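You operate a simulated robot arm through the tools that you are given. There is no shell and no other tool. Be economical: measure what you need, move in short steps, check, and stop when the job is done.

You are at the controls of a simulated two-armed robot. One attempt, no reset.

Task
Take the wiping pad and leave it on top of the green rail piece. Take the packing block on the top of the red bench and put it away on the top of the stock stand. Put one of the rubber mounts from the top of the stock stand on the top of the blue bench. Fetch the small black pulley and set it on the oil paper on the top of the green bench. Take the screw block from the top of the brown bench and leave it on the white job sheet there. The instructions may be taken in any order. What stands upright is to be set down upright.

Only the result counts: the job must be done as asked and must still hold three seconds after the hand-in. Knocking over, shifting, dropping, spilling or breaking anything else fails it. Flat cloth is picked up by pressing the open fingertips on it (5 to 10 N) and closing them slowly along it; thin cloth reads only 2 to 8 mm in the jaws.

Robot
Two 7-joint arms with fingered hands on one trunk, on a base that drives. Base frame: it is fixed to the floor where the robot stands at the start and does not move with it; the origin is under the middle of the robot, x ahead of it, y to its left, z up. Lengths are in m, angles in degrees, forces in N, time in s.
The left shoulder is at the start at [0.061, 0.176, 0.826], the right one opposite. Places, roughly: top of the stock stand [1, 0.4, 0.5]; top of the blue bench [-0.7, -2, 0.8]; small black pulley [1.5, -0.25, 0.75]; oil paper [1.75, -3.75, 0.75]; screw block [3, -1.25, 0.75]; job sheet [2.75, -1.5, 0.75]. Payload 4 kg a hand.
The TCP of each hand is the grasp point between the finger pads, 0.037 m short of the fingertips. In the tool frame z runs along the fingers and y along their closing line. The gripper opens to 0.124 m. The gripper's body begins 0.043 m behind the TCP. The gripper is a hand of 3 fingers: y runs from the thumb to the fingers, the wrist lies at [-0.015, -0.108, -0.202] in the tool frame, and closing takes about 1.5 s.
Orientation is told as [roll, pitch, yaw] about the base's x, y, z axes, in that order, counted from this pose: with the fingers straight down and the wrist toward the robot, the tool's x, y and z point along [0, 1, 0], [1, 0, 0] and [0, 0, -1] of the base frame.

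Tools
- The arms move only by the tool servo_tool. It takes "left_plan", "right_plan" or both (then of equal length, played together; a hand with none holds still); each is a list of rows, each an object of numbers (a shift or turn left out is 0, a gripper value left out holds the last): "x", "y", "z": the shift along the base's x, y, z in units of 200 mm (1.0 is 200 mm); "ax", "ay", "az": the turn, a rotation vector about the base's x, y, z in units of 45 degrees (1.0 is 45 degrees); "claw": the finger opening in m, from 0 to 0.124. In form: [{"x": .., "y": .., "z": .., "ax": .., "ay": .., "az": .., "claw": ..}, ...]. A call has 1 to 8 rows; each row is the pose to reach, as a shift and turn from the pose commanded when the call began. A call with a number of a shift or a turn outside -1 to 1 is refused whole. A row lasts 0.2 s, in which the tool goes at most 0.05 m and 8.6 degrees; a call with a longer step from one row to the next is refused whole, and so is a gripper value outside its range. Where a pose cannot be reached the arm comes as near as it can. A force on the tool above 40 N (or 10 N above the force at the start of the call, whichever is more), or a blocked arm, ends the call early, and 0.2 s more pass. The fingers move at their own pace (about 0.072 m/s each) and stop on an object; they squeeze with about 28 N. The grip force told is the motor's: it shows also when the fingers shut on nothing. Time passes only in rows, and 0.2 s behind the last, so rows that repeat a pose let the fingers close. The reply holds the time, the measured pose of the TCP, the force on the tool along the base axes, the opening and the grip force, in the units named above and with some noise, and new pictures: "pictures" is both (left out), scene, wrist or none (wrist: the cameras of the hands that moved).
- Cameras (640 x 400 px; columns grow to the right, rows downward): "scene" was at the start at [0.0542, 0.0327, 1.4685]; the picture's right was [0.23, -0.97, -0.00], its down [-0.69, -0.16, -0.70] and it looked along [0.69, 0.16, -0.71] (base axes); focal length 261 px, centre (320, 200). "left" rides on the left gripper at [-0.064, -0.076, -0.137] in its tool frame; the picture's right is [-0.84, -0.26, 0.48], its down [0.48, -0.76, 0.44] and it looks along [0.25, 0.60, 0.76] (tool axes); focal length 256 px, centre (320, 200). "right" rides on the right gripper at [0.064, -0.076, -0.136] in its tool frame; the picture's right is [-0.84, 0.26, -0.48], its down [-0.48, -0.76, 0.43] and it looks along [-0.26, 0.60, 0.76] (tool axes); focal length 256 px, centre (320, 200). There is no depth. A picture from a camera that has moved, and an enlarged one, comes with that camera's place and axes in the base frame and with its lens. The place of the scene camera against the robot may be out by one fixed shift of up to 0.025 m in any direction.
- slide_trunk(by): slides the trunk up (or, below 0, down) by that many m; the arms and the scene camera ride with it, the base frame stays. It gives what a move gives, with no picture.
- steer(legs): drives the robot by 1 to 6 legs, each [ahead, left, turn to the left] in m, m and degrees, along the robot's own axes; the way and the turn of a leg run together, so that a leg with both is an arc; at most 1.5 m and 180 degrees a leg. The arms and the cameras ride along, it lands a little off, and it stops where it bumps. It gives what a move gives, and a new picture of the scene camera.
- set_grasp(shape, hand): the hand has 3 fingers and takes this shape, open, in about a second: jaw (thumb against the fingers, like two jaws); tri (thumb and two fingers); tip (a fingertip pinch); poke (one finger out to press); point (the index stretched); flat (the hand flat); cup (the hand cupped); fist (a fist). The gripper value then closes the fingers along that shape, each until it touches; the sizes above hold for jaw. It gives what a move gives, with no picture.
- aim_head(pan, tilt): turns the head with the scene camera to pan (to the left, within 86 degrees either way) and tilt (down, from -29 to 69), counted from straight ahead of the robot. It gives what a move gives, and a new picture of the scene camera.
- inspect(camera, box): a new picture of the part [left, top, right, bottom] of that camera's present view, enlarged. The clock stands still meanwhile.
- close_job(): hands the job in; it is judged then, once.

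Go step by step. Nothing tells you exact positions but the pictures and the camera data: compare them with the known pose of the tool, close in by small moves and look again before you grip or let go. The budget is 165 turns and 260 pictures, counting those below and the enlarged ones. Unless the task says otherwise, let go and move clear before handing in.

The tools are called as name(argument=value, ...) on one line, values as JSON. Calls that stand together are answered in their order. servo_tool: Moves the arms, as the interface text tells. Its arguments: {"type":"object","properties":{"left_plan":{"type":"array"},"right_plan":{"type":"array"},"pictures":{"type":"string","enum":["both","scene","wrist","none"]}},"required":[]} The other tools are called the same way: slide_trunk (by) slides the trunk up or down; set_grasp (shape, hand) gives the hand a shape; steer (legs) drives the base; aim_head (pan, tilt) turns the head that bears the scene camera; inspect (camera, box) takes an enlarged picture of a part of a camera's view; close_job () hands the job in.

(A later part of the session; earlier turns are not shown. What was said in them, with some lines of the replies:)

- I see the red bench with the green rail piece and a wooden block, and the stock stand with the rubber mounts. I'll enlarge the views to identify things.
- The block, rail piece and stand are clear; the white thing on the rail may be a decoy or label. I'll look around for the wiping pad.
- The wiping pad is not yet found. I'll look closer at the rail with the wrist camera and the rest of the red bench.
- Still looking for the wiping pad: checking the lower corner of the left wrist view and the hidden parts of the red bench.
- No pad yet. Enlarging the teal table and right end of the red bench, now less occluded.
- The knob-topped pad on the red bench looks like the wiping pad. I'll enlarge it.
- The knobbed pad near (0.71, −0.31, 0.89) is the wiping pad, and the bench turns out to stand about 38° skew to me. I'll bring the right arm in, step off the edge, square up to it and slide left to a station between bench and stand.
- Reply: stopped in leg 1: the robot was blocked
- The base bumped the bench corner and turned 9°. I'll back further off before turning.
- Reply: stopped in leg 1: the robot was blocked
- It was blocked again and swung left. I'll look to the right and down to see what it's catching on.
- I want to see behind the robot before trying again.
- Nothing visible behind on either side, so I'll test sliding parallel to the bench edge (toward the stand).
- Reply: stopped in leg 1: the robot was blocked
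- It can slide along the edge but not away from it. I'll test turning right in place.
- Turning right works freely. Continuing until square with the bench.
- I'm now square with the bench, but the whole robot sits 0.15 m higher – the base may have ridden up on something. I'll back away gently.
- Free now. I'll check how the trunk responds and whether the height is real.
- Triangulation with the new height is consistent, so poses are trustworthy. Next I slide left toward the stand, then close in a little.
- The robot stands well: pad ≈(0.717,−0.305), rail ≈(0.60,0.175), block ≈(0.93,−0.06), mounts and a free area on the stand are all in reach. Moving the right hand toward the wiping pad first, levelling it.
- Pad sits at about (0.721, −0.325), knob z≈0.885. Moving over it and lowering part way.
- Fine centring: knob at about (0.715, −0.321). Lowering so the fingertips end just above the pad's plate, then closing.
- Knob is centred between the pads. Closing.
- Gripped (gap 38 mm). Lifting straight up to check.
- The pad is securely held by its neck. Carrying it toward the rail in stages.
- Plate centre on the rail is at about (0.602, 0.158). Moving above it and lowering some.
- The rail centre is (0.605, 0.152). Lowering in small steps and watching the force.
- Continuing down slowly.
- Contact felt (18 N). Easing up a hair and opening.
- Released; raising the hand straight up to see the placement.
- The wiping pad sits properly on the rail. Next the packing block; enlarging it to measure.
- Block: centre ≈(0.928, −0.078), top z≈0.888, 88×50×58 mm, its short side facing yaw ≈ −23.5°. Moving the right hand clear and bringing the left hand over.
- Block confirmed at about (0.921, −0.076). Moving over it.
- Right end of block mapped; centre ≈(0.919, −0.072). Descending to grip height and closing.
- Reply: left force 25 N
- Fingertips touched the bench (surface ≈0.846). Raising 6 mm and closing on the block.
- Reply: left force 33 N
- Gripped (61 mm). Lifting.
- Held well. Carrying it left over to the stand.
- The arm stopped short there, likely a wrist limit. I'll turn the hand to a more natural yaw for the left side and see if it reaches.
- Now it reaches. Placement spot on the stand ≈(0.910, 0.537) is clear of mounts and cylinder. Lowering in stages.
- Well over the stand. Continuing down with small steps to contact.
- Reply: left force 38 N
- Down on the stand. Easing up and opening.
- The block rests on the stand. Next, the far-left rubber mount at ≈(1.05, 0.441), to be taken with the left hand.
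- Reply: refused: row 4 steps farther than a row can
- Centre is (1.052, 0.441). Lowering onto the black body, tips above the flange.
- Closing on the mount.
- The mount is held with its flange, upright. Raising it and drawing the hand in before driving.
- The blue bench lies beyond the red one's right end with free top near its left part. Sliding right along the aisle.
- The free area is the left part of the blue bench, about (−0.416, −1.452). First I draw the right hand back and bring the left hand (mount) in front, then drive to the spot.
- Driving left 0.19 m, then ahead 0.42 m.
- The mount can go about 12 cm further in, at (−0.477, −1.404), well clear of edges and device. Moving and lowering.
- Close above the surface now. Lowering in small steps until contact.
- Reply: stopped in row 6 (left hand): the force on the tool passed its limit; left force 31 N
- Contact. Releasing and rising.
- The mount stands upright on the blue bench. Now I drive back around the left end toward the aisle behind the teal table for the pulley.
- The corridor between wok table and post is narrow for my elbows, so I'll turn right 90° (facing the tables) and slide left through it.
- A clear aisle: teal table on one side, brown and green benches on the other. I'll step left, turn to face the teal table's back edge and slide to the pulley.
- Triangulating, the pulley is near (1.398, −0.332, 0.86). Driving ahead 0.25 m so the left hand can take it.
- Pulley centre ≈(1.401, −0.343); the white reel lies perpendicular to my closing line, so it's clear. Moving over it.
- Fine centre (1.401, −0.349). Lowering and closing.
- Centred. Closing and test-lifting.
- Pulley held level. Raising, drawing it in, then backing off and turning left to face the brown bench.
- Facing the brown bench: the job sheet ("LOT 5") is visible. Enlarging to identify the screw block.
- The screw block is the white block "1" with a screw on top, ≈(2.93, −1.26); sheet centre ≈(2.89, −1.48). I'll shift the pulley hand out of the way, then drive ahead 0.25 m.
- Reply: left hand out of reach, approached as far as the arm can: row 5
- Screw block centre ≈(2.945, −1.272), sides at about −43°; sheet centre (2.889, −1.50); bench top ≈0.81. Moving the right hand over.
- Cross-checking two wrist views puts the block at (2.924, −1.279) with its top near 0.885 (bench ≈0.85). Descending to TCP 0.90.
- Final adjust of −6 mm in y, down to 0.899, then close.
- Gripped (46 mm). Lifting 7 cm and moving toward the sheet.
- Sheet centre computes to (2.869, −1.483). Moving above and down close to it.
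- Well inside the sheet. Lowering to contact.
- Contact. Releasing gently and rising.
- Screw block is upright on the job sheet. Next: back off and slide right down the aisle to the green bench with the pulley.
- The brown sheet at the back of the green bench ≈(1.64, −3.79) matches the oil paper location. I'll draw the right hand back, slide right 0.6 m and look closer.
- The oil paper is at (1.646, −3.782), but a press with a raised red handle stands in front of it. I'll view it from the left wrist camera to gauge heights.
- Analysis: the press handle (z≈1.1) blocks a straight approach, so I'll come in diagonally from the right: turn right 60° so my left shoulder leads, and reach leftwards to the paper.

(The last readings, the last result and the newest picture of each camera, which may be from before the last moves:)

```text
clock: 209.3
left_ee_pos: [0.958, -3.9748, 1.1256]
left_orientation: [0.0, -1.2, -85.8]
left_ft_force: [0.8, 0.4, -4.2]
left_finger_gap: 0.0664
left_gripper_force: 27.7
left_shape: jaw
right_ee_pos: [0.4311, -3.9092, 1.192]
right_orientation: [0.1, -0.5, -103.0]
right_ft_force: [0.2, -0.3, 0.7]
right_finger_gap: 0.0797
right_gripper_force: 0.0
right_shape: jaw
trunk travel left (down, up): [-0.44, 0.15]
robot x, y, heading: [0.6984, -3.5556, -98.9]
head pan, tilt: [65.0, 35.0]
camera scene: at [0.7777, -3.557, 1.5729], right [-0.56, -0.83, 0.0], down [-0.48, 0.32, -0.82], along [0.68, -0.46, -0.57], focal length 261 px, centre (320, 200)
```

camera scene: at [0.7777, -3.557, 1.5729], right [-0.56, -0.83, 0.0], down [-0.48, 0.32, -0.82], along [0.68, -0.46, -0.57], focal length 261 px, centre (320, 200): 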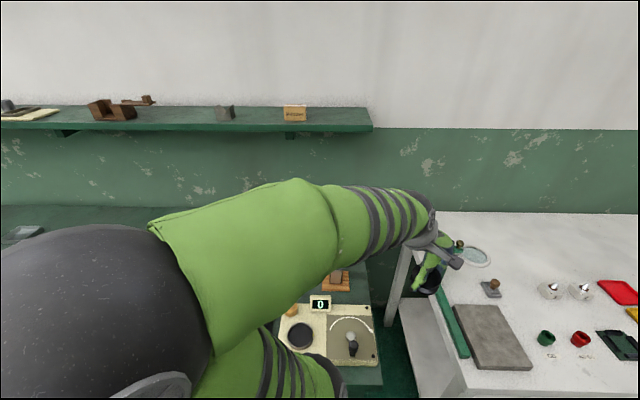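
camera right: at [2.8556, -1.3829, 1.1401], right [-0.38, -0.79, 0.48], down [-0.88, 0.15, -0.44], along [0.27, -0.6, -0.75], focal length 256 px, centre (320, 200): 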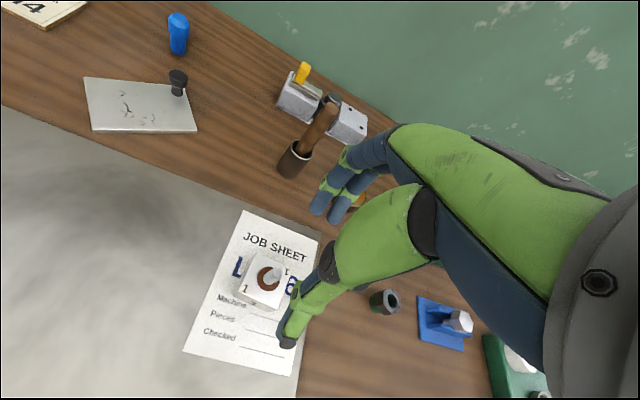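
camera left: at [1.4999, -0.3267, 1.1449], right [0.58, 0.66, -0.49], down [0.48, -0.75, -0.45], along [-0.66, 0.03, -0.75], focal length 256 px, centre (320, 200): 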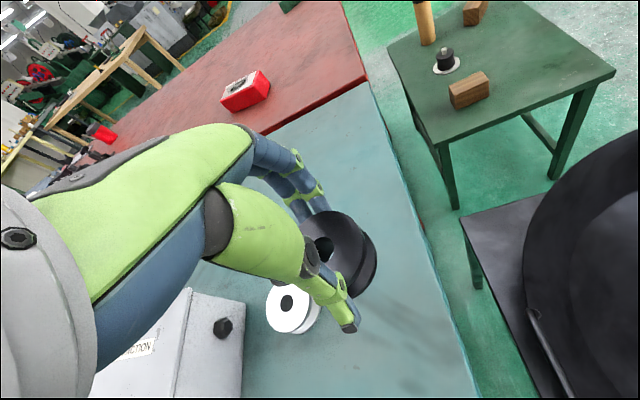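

I'll avoid swinging the elbow past the handle: shift right 0.4 m first, extend the arm there (over low items), then drive left with the arm already extended. Raising the trunk a little too.

slide_trunk(by=0.1)

steer(legs=[[0.355, -0.17, 0.4]])

```text
clock: 210.6
left_ee_pos: [0.9579, -3.975, 1.2263]
left_orientation: [0.1, -1.3, -85.7]
left_ft_force: [-1.2, 0.9, -4.1]
left_finger_gap: 0.0662
left_gripper_force: 28.0
left_shape: jaw
right_ee_pos: [0.4309, -3.9104, 1.2903]
right_orientation: [-0.1, -0.5, -103.0]
right_ft_force: [-0.7, -0.6, 0.4]
right_finger_gap: 0.0796
right_gripper_force: 0.0
right_shape: jaw
trunk travel left (down, up): [-0.54, 0.05]
robot x, y, heading: [0.6948, -3.5492, -98.6]
head pan, tilt: [65.0, 35.0]
```

```text
clock: 213.1
left_ee_pos: [0.7446, -4.3029, 1.2248]
left_orientation: [0.0, -1.3, -85.1]
left_ft_force: [0.4, 0.3, -4.1]
left_finger_gap: 0.0661
left_gripper_force: 28.4
left_shape: jaw
right_ee_pos: [0.2152, -4.2443, 1.2899]
right_orientation: [-0.1, -0.5, -102.3]
right_ft_force: [-1.1, -0.2, -0.6]
right_finger_gap: 0.0797
right_gripper_force: 0.1
right_shape: jaw
trunk travel left (down, up): [-0.54, 0.05]
robot x, y, heading: [0.475, -3.8847, -98.0]
head pan, tilt: [65.0, 35.0]
camera scene: at [0.5587, -3.8875, 1.6729], right [-0.54, -0.84, 0.0], down [-0.48, 0.31, -0.82], along [0.69, -0.45, -0.57], focal length 261 px, centre (320, 200)
```

scene: 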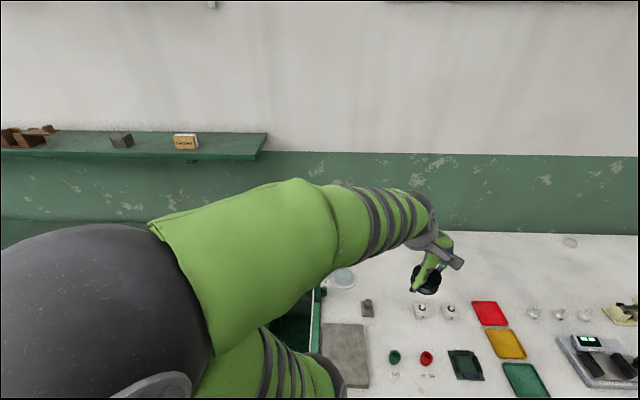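

In position. Extending the left arm toward the extended pose in stages with the hand turning.

servo_tool(left_plan=[{"x": 0.16, "y": 0.05, "z": -0.08, "az": 0.16}, {"x": 0.33, "y": 0.1, "z": -0.16, "az": 0.33}, {"x": 0.5, "y": 0.15, "z": -0.24, "az": 0.5}, {"x": 0.66, "y": 0.2, "z": -0.32, "az": 0.66}, {"x": 0.83, "y": 0.25, "z": -0.4, "az": 0.83}, {"x": 1.0, "y": 0.3, "z": -0.5, "az": 1.0}], pictures="none")

servo_tool(left_plan=[{"x": 0.16, "y": 0.05, "z": -0.06, "az": 0.16}, {"x": 0.33, "y": 0.1, "z": -0.12, "az": 0.33}, {"x": 0.5, "y": 0.15, "z": -0.18, "az": 0.5}, {"x": 0.66, "y": 0.2, "z": -0.24, "az": 0.67}, {"x": 0.83, "y": 0.25, "z": -0.3, "az": 0.67}, {"x": 1.0, "y": 0.3, "z": -0.35, "az": 0.67}], pictures="both")

```text
clock: 214.5
left_ee_pos: [0.9503, -4.2474, 1.1279]
left_orientation: [0.0, -1.0, -39.8]
left_ft_force: [1.5, -0.3, -5.1]
left_finger_gap: 0.0662
left_gripper_force: 28.0
left_shape: jaw
left hand out of reach, approached as far as the arm can: row 4, 5, 6
right_ee_pos: [0.2164, -4.2447, 1.2903]
right_orientation: [0.1, -0.5, -102.4]
right_ft_force: [-0.6, 0.4, -0.1]
right_finger_gap: 0.0795
right_gripper_force: 0.1
right_shape: jaw
trunk travel left (down, up): [-0.54, 0.05]
robot x, y, heading: [0.4748, -3.8849, -98.2]
head pan, tilt: [65.0, 35.0]
```

```text
clock: 215.9
left_ee_pos: [1.1514, -4.1878, 1.0599]
left_orientation: [0.0, -1.3, -9.9]
left_ft_force: [0.5, 0.1, -4.3]
left_finger_gap: 0.0658
left_gripper_force: 28.0
left_shape: jaw
right_ee_pos: [0.2177, -4.2456, 1.2909]
right_orientation: [0.0, -0.7, -102.2]
right_ft_force: [-0.4, -0.5, -1.0]
right_finger_gap: 0.0797
right_gripper_force: 0.0
right_shape: jaw
trunk travel left (down, up): [-0.54, 0.05]
robot x, y, heading: [0.4779, -3.8847, -98.0]
head pan, tilt: [65.0, 35.0]
camera scene: at [0.5607, -3.8866, 1.6729], right [-0.55, -0.84, 0.0], down [-0.48, 0.31, -0.82], along [0.69, -0.45, -0.57], focal length 261 px, centre (320, 200)
camera left: at [1.0628, -4.2375, 1.1939], right [-0.39, -0.78, -0.49], down [-0.66, 0.6, -0.45], along [0.65, 0.15, -0.75], focal length 256 px, centre (320, 200)
```

scene: 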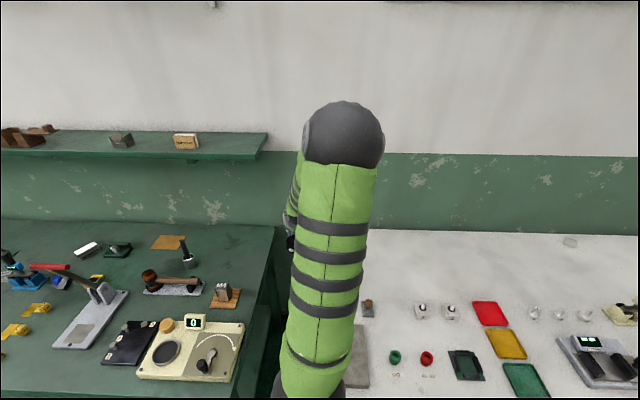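
left: 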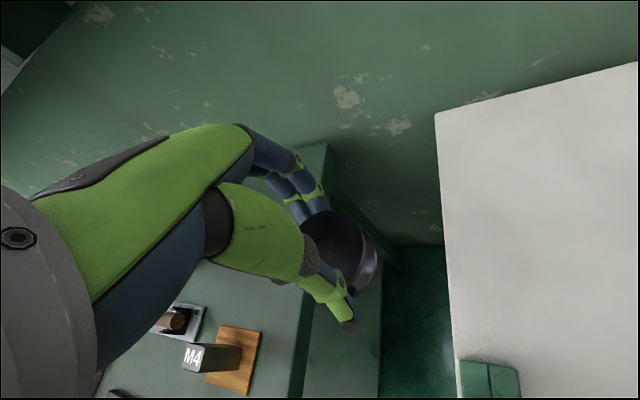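

Elbow came up nicely and the scene view of the paper is clear ((1.65, −3.78)). Extending the hand further to the final relative pose, keeping it under the shelf height.

servo_tool(left_plan=[{"x": 0.2, "y": 0.08, "z": -0.04}, {"x": 0.4, "y": 0.16, "z": -0.08}, {"x": 0.6, "y": 0.24, "z": -0.12}, {"x": 0.8, "y": 0.31, "z": -0.16}, {"x": 0.97, "y": 0.38, "z": -0.2}], pictures="both")

```text
clock: 217.1
left_ee_pos: [1.2628, -4.3244, 1.0367]
left_orientation: [-6.4, -2.5, -28.0]
left_ft_force: [3.1, 3.7, -5.6]
left_finger_gap: 0.0654
left_gripper_force: 28.0
left_shape: jaw
right_ee_pos: [0.2163, -4.247, 1.2896]
right_orientation: [0.0, -0.4, -102.0]
right_ft_force: [-0.4, -0.9, 0.1]
right_finger_gap: 0.0798
right_gripper_force: 0.1
right_shape: jaw
trunk travel left (down, up): [-0.54, 0.05]
robot x, y, heading: [0.4771, -3.8824, -98.0]
head pan, tilt: [65.0, 35.0]
camera scene: at [0.5584, -3.8903, 1.6729], right [-0.54, -0.84, 0.0], down [-0.48, 0.31, -0.82], along [0.69, -0.44, -0.57], focal length 261 px, centre (320, 200)
camera left: at [1.1692, -4.3286, 1.1761], right [-0.63, -0.67, -0.4], down [-0.45, 0.73, -0.52], along [0.64, -0.15, -0.76], focal length 256 px, centre (320, 200)
```

scene: 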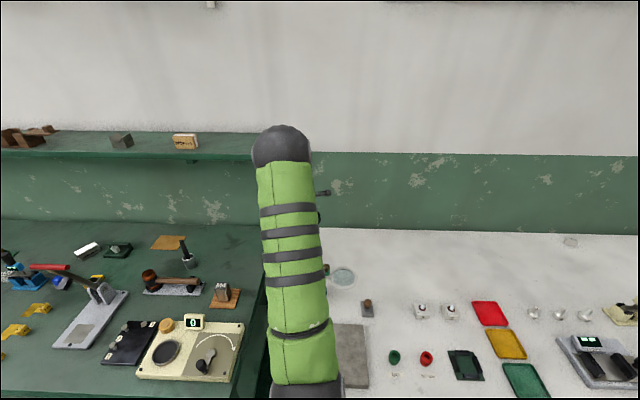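
left: 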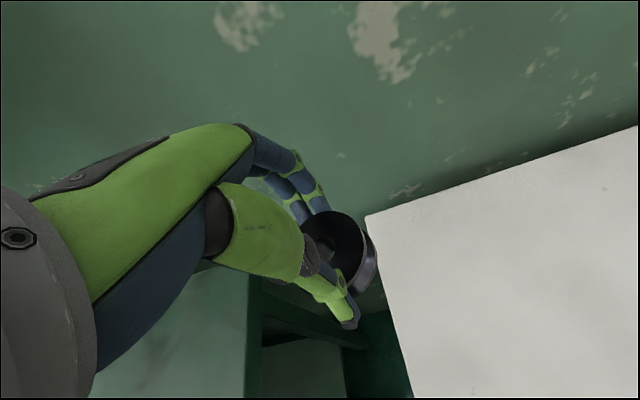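

Wrist limit again; as before a larger hand yaw should help. Stepping back a little while yawing +25°, then extending again.

servo_tool(left_plan=[{"x": -0.22, "y": -0.08, "az": 0.0}, {"x": -0.44, "y": -0.16, "az": 0.17}, {"x": -0.6, "y": -0.22, "az": 0.35}, {"x": -0.6, "y": -0.22, "az": 0.55}, {"x": -0.6, "y": -0.22, "az": 0.6}], pictures="none")

servo_tool(left_plan=[{"x": 0.1, "y": 0.04}, {"x": 0.2, "y": 0.07}, {"x": 0.3, "y": 0.11}], pictures="both")

```text
refused: row 4 steps farther than a row can; nothing moved
```

```text
clock: 217.9
left_ee_pos: [1.4027, -4.0877, 1.0193]
left_orientation: [-0.1, -1.1, -9.9]
left_ft_force: [0.8, -0.5, -4.1]
left_finger_gap: 0.0653
left_gripper_force: 27.6
left_shape: jaw
right_ee_pos: [0.217, -4.243, 1.2911]
right_orientation: [0.0, -0.6, -102.3]
right_ft_force: [0.0, -0.3, 0.2]
right_finger_gap: 0.0796
right_gripper_force: 0.1
right_shape: jaw
trunk travel left (down, up): [-0.54, 0.05]
robot x, y, heading: [0.4775, -3.8855, -97.7]
head pan, tilt: [65.0, 35.0]
camera scene: at [0.5606, -3.8854, 1.6729], right [-0.54, -0.84, 0.0], down [-0.48, 0.31, -0.82], along [0.69, -0.45, -0.57], focal length 261 px, centre (320, 200)
camera left: at [1.3161, -4.1369, 1.154], right [-0.39, -0.78, -0.49], down [-0.66, 0.6, -0.45], along [0.65, 0.15, -0.75], focal length 256 px, centre (320, 200)
```

scene: 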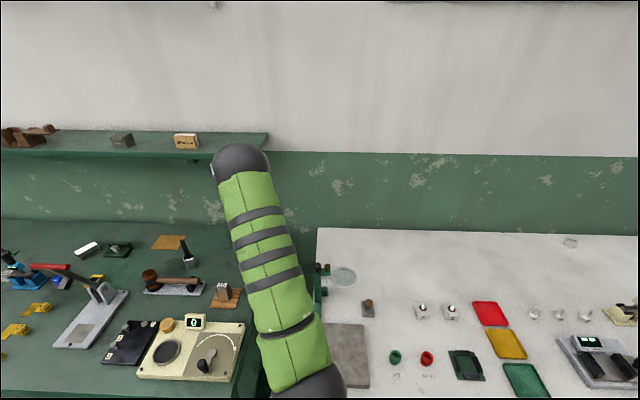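
left: 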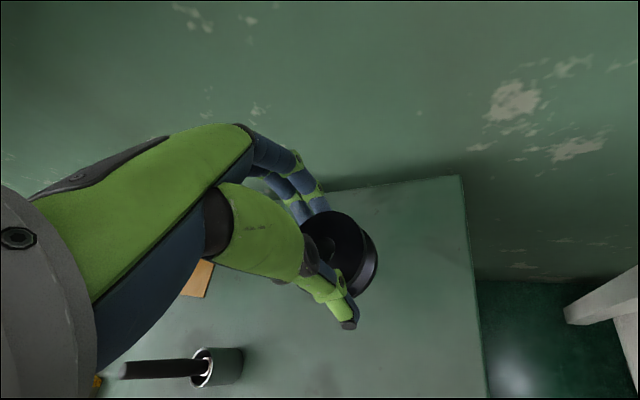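

The arm is now exactly at the wanted extended pose, clear of shelf and press. I'll raise 1.5 cm for margin over the screwdriver, then drive 0.39 m along the bench.

servo_tool(left_plan=[{"z": 0.07}, {"z": 0.07}], pictures="none")

steer(legs=[[-0.17, 0.1, 0]])

inspect(camera="left", box=[0, 0, 640, 400])

```text
clock: 218.5
left_ee_pos: [1.4037, -4.0886, 1.0328]
left_orientation: [0.0, -1.1, -9.8]
left_ft_force: [-0.1, 0.1, -5.5]
left_finger_gap: 0.0652
left_gripper_force: 27.7
left_shape: jaw
right_ee_pos: [0.2171, -4.2449, 1.2916]
right_orientation: [-0.1, -0.4, -102.2]
right_ft_force: [0.3, 0.0, 0.3]
right_finger_gap: 0.0797
right_gripper_force: 0.1
right_shape: jaw
trunk travel left (down, up): [-0.54, 0.05]
robot x, y, heading: [0.4794, -3.8819, -98.1]
head pan, tilt: [65.0, 35.0]
```

```text
clock: 220.1
left_ee_pos: [1.5245, -3.9363, 1.0326]
left_orientation: [-0.1, -1.1, -9.9]
left_ft_force: [0.4, 1.0, -4.1]
left_finger_gap: 0.0648
left_gripper_force: 27.6
left_shape: jaw
right_ee_pos: [0.3384, -4.0903, 1.2916]
right_orientation: [0.0, -0.5, -102.4]
right_ft_force: [0.0, 1.1, -0.2]
right_finger_gap: 0.0798
right_gripper_force: 0.1
right_shape: jaw
trunk travel left (down, up): [-0.54, 0.05]
robot x, y, heading: [0.5989, -3.7328, -98.2]
head pan, tilt: [65.0, 35.0]
camera scene: at [0.6819, -3.7326, 1.6729], right [-0.55, -0.84, 0.0], down [-0.48, 0.31, -0.82], along [0.69, -0.45, -0.57], focal length 261 px, centre (320, 200)
```

scene: 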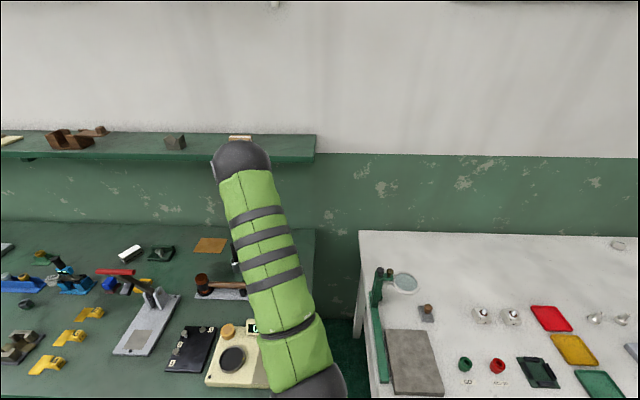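

```text
1.00 times, centred on (320, 200) of left
camera zoom: at [1.4368, -3.9851, 1.168], right [-0.39, -0.78, -0.49], down [-0.66, 0.6, -0.45], along [0.65, 0.15, -0.75], focal length 256 px, centre (320, 200)
```

zoom: 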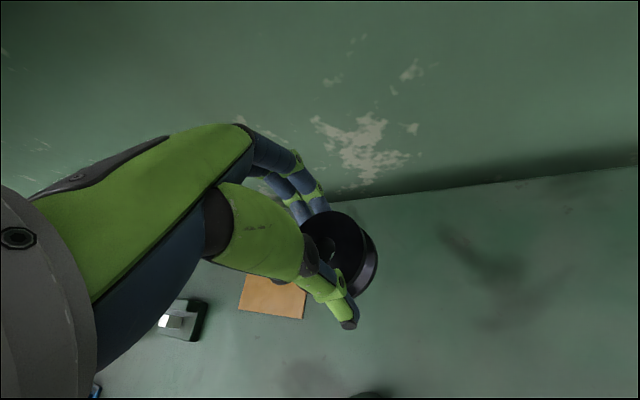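

The paper shows beneath/left of the hand. Enlarging the scene view to fix its extents.

inspect(camera="scene", box=[150, 210, 290, 300])

inspect(camera="left", box=[200, 240, 360, 340])

```text
4.44 times, centred on (220, 255) of scene
camera zoom: at [0.6819, -3.7326, 1.6729], right [-0.55, -0.84, 0.0], down [-0.48, 0.31, -0.82], along [0.69, -0.45, -0.57], focal length 1160 px, centre (764, -44)
```

zoom: 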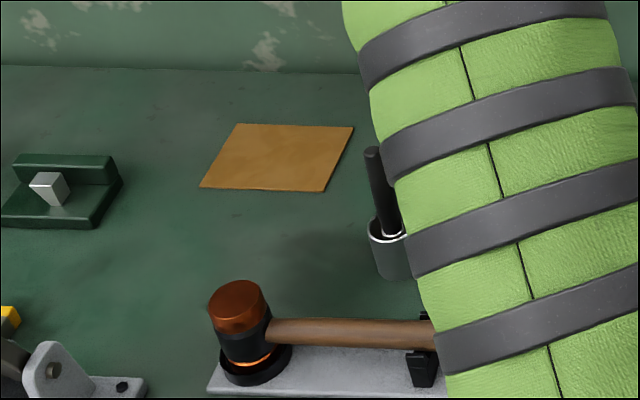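

```text
4.00 times, centred on (280, 290) of left
camera zoom: at [1.4368, -3.9851, 1.168], right [-0.39, -0.78, -0.49], down [-0.66, 0.6, -0.45], along [0.65, 0.15, -0.75], focal length 1024 px, centre (480, -160)
```

zoom: 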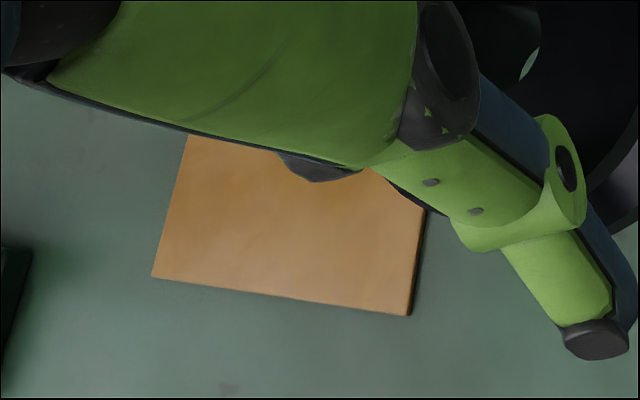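

Wrist-based estimate of the paper centre: (1.634, −3.793). Driving the remaining ~0.18 m.

steer(legs=[[-0.155, 0.09, 0]])

inspect(camera="left", box=[0, 0, 640, 400])

```text
clock: 221.6
left_ee_pos: [1.6354, -3.7968, 1.0329]
left_orientation: [-0.1, -1.2, -9.9]
left_ft_force: [0.2, -0.3, -4.2]
left_finger_gap: 0.0649
left_gripper_force: 28.2
left_shape: jaw
right_ee_pos: [0.4484, -3.9493, 1.2916]
right_orientation: [0.0, -0.6, -102.4]
right_ft_force: [0.7, -0.1, -0.1]
right_finger_gap: 0.0799
right_gripper_force: 0.1
right_shape: jaw
trunk travel left (down, up): [-0.54, 0.05]
robot x, y, heading: [0.7102, -3.5905, -98.2]
head pan, tilt: [65.0, 35.0]
camera scene: at [0.7928, -3.5931, 1.6729], right [-0.55, -0.84, 0.0], down [-0.48, 0.31, -0.82], along [0.69, -0.45, -0.57], focal length 261 px, centre (320, 200)
```

scene: 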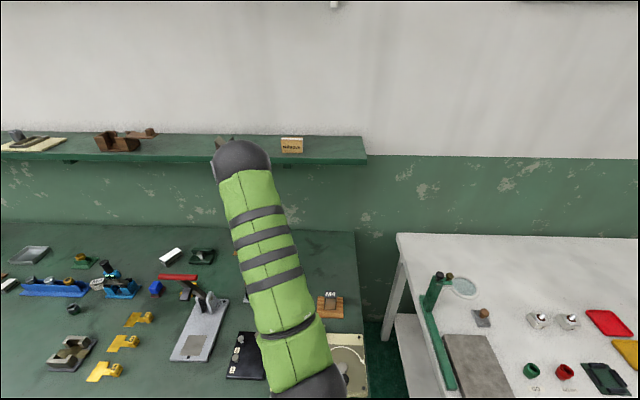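

```text
1.00 times, centred on (320, 200) of left
camera zoom: at [1.5476, -3.8459, 1.168], right [-0.39, -0.78, -0.49], down [-0.66, 0.6, -0.45], along [0.65, 0.15, -0.75], focal length 256 px, centre (320, 200)
```

zoom: 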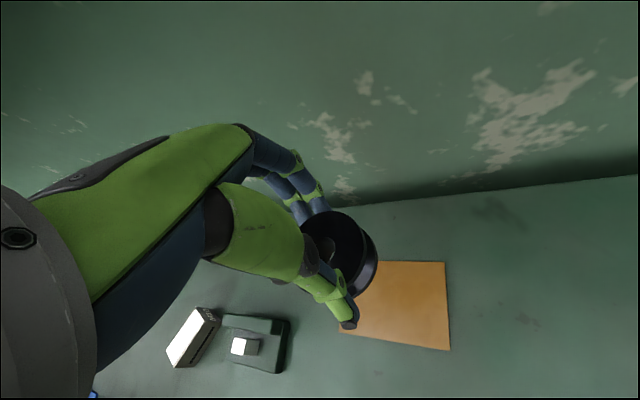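

Paper centre recomputed (1.6335, −3.796), the hand is right above it. Lowering.

servo_tool(left_plan=[{"x": -0.005, "z": -0.15}, {"x": -0.008, "z": -0.3}, {"x": -0.008, "z": -0.45}, {"x": -0.008, "z": -0.55}], pictures="wrist")

```text
clock: 222.6
left_ee_pos: [1.634, -3.7949, 0.9219]
left_orientation: [0.1, -1.1, -9.9]
left_ft_force: [0.2, -0.2, -4.9]
left_finger_gap: 0.065
left_gripper_force: 28.3
left_shape: jaw
right_ee_pos: [0.4481, -3.951, 1.2917]
right_orientation: [-0.1, -0.6, -102.4]
right_ft_force: [-0.4, 0.8, 0.7]
right_finger_gap: 0.0796
right_gripper_force: 0.1
right_shape: jaw
trunk travel left (down, up): [-0.54, 0.05]
robot x, y, heading: [0.7086, -3.5909, -97.9]
head pan, tilt: [65.0, 35.0]
camera left: at [1.5456, -3.8445, 1.0572], right [-0.39, -0.78, -0.49], down [-0.66, 0.61, -0.45], along [0.65, 0.15, -0.75], focal length 256 px, centre (320, 200)
```

left: 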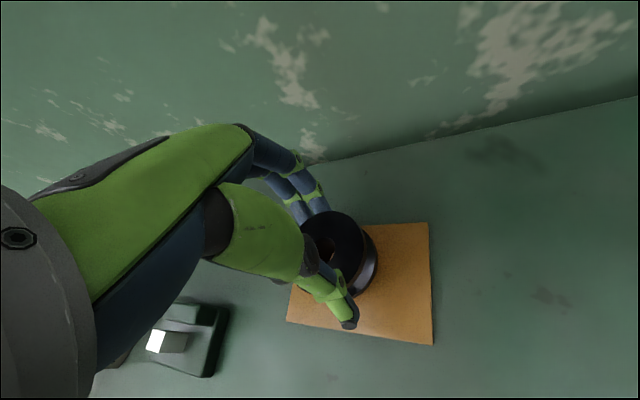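

Still centred. Final slow descent to contact.

servo_tool(left_plan=[{"z": -0.03}, {"z": -0.06}, {"z": -0.08}, {"z": -0.1}, {"z": -0.12}, {"z": -0.14}, {"z": -0.16}, {"z": -0.18}], pictures="none")

```text
clock: 224.2
left_ee_pos: [1.6377, -3.7977, 0.9028]
left_orientation: [0.0, -2.2, -9.8]
left_ft_force: [-6.7, 1.6, 24.3]
left_finger_gap: 0.0652
left_gripper_force: 28.2
left_shape: jaw
right_ee_pos: [0.4458, -3.951, 1.2909]
right_orientation: [0.1, -0.6, -102.4]
right_ft_force: [0.5, 0.3, -0.9]
right_finger_gap: 0.0795
right_gripper_force: 0.0
right_shape: jaw
trunk travel left (down, up): [-0.54, 0.05]
robot x, y, heading: [0.7087, -3.5927, -98.4]
head pan, tilt: [65.0, 35.0]
stopped in row 7 (left hand): the force on the tool passed its limit (the readings are from after the stop); the commanded pose is now the measured one
```

Contact. Opening only as far as needed, then rising.

servo_tool(left_plan=[{"z": 0.005}, {"z": 0.01}, {"z": 0.01, "claw": 0.08}, {"z": 0.01, "claw": 0.1}, {"z": 0.01, "claw": 0.1}, {"z": 0.01, "claw": 0.1}, {"z": 0.15, "claw": 0.1}, {"z": 0.3, "claw": 0.1}], pictures="wrist")

```text
clock: 226.0
left_ee_pos: [1.6366, -3.799, 0.9574]
left_orientation: [0.1, -1.7, -9.8]
left_ft_force: [-0.2, 0.0, 0.4]
left_finger_gap: 0.0998
left_gripper_force: 0.0
left_shape: jaw
right_ee_pos: [0.4477, -3.9511, 1.291]
right_orientation: [-0.1, -0.6, -102.5]
right_ft_force: [-0.5, -0.5, 0.2]
right_finger_gap: 0.0794
right_gripper_force: 0.1
right_shape: jaw
trunk travel left (down, up): [-0.54, 0.05]
robot x, y, heading: [0.7051, -3.5922, -98.4]
head pan, tilt: [65.0, 35.0]
camera left: at [1.5473, -3.8483, 1.0902], right [-0.38, -0.78, -0.49], down [-0.65, 0.6, -0.46], along [0.65, 0.15, -0.74], focal length 256 px, centre (320, 200)
```

left: 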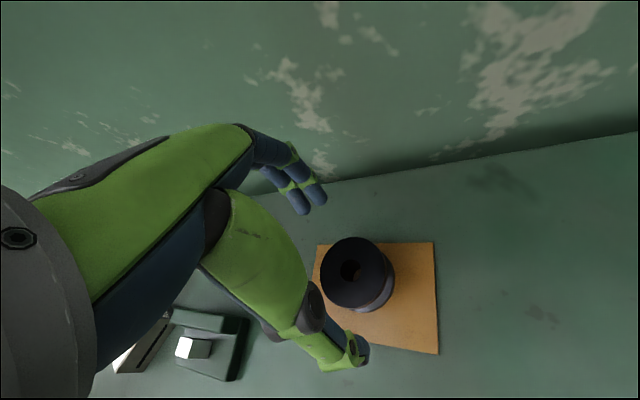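

The pulley stands on the oil paper. Raising and withdrawing the way I came.

servo_tool(left_plan=[{"z": 0.2}, {"z": 0.38}], pictures="none")

steer(legs=[[0.31, -0.18, 0]])

inspect(camera="scene", box=[90, 200, 270, 310])

```text
clock: 226.6
left_ee_pos: [1.6374, -3.7975, 1.0341]
left_orientation: [0.0, -1.7, -9.8]
left_ft_force: [0.5, 0.5, -0.5]
left_finger_gap: 0.0998
left_gripper_force: 0.1
left_shape: jaw
right_ee_pos: [0.4465, -3.9515, 1.2901]
right_orientation: [-0.1, -0.6, -102.4]
right_ft_force: [0.0, 0.3, -0.1]
right_finger_gap: 0.0794
right_gripper_force: 0.0
right_shape: jaw
trunk travel left (down, up): [-0.54, 0.05]
robot x, y, heading: [0.7058, -3.5928, -98.3]
head pan, tilt: [65.0, 35.0]
```

```text
clock: 228.9
left_ee_pos: [1.4113, -4.0834, 1.0334]
left_orientation: [-0.1, -1.8, -10.3]
left_ft_force: [-0.1, -1.0, 0.1]
left_finger_gap: 0.0997
left_gripper_force: 0.1
left_shape: jaw
right_ee_pos: [0.2188, -4.2301, 1.291]
right_orientation: [0.0, -0.5, -103.0]
right_ft_force: [1.0, 0.1, -0.8]
right_finger_gap: 0.0798
right_gripper_force: 0.1
right_shape: jaw
trunk travel left (down, up): [-0.54, 0.05]
robot x, y, heading: [0.4856, -3.8678, -98.4]
head pan, tilt: [65.0, 35.0]
camera scene: at [0.5651, -3.8745, 1.673], right [-0.55, -0.83, 0.0], down [-0.48, 0.32, -0.82], along [0.68, -0.45, -0.57], focal length 261 px, centre (320, 200)
```

scene: 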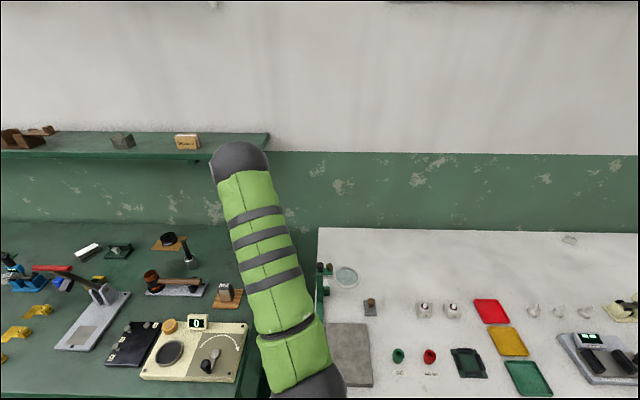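

```text
3.56 times, centred on (180, 255) of scene
camera zoom: at [0.5651, -3.8745, 1.673], right [-0.55, -0.83, 0.0], down [-0.48, 0.32, -0.82], along [0.68, -0.45, -0.57], focal length 928 px, centre (818, 4)
```

zoom: 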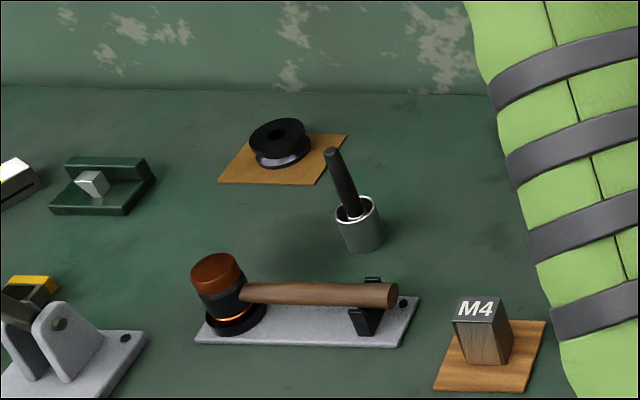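

All five jobs are in place and the hands are clear: pad on the rail, packing block on the stand, mount on the blue bench, pulley on the oil paper, and screw block on the job sheet. Handing in.

close_job()

```text
The job is handed in.
```

I carried out all five instructions and handed the job in. I have not seen the judging result. In the pictures taken after each placement, every item was upright where I set it:

- **Wiping pad:** on top of the green rail piece. It rests on the white plate across the middle of the rail, which I took to be part of the rail.
- **Packing block:** on the top of the stock stand, clear of the other things there.
- **Rubber mount:** on the left part of the blue bench.
- **Black pulley:** on the oil paper on the green bench.
- **Screw block:** on the white job sheet on the brown bench.

**Early bumps:** the robot's base bumped the red bench three times early on. While I was turning it free, the robot came to stand about 0.15 m higher than at the start and stayed there. I did not see anything knocked over or shifted, but I did not check under the red bench.
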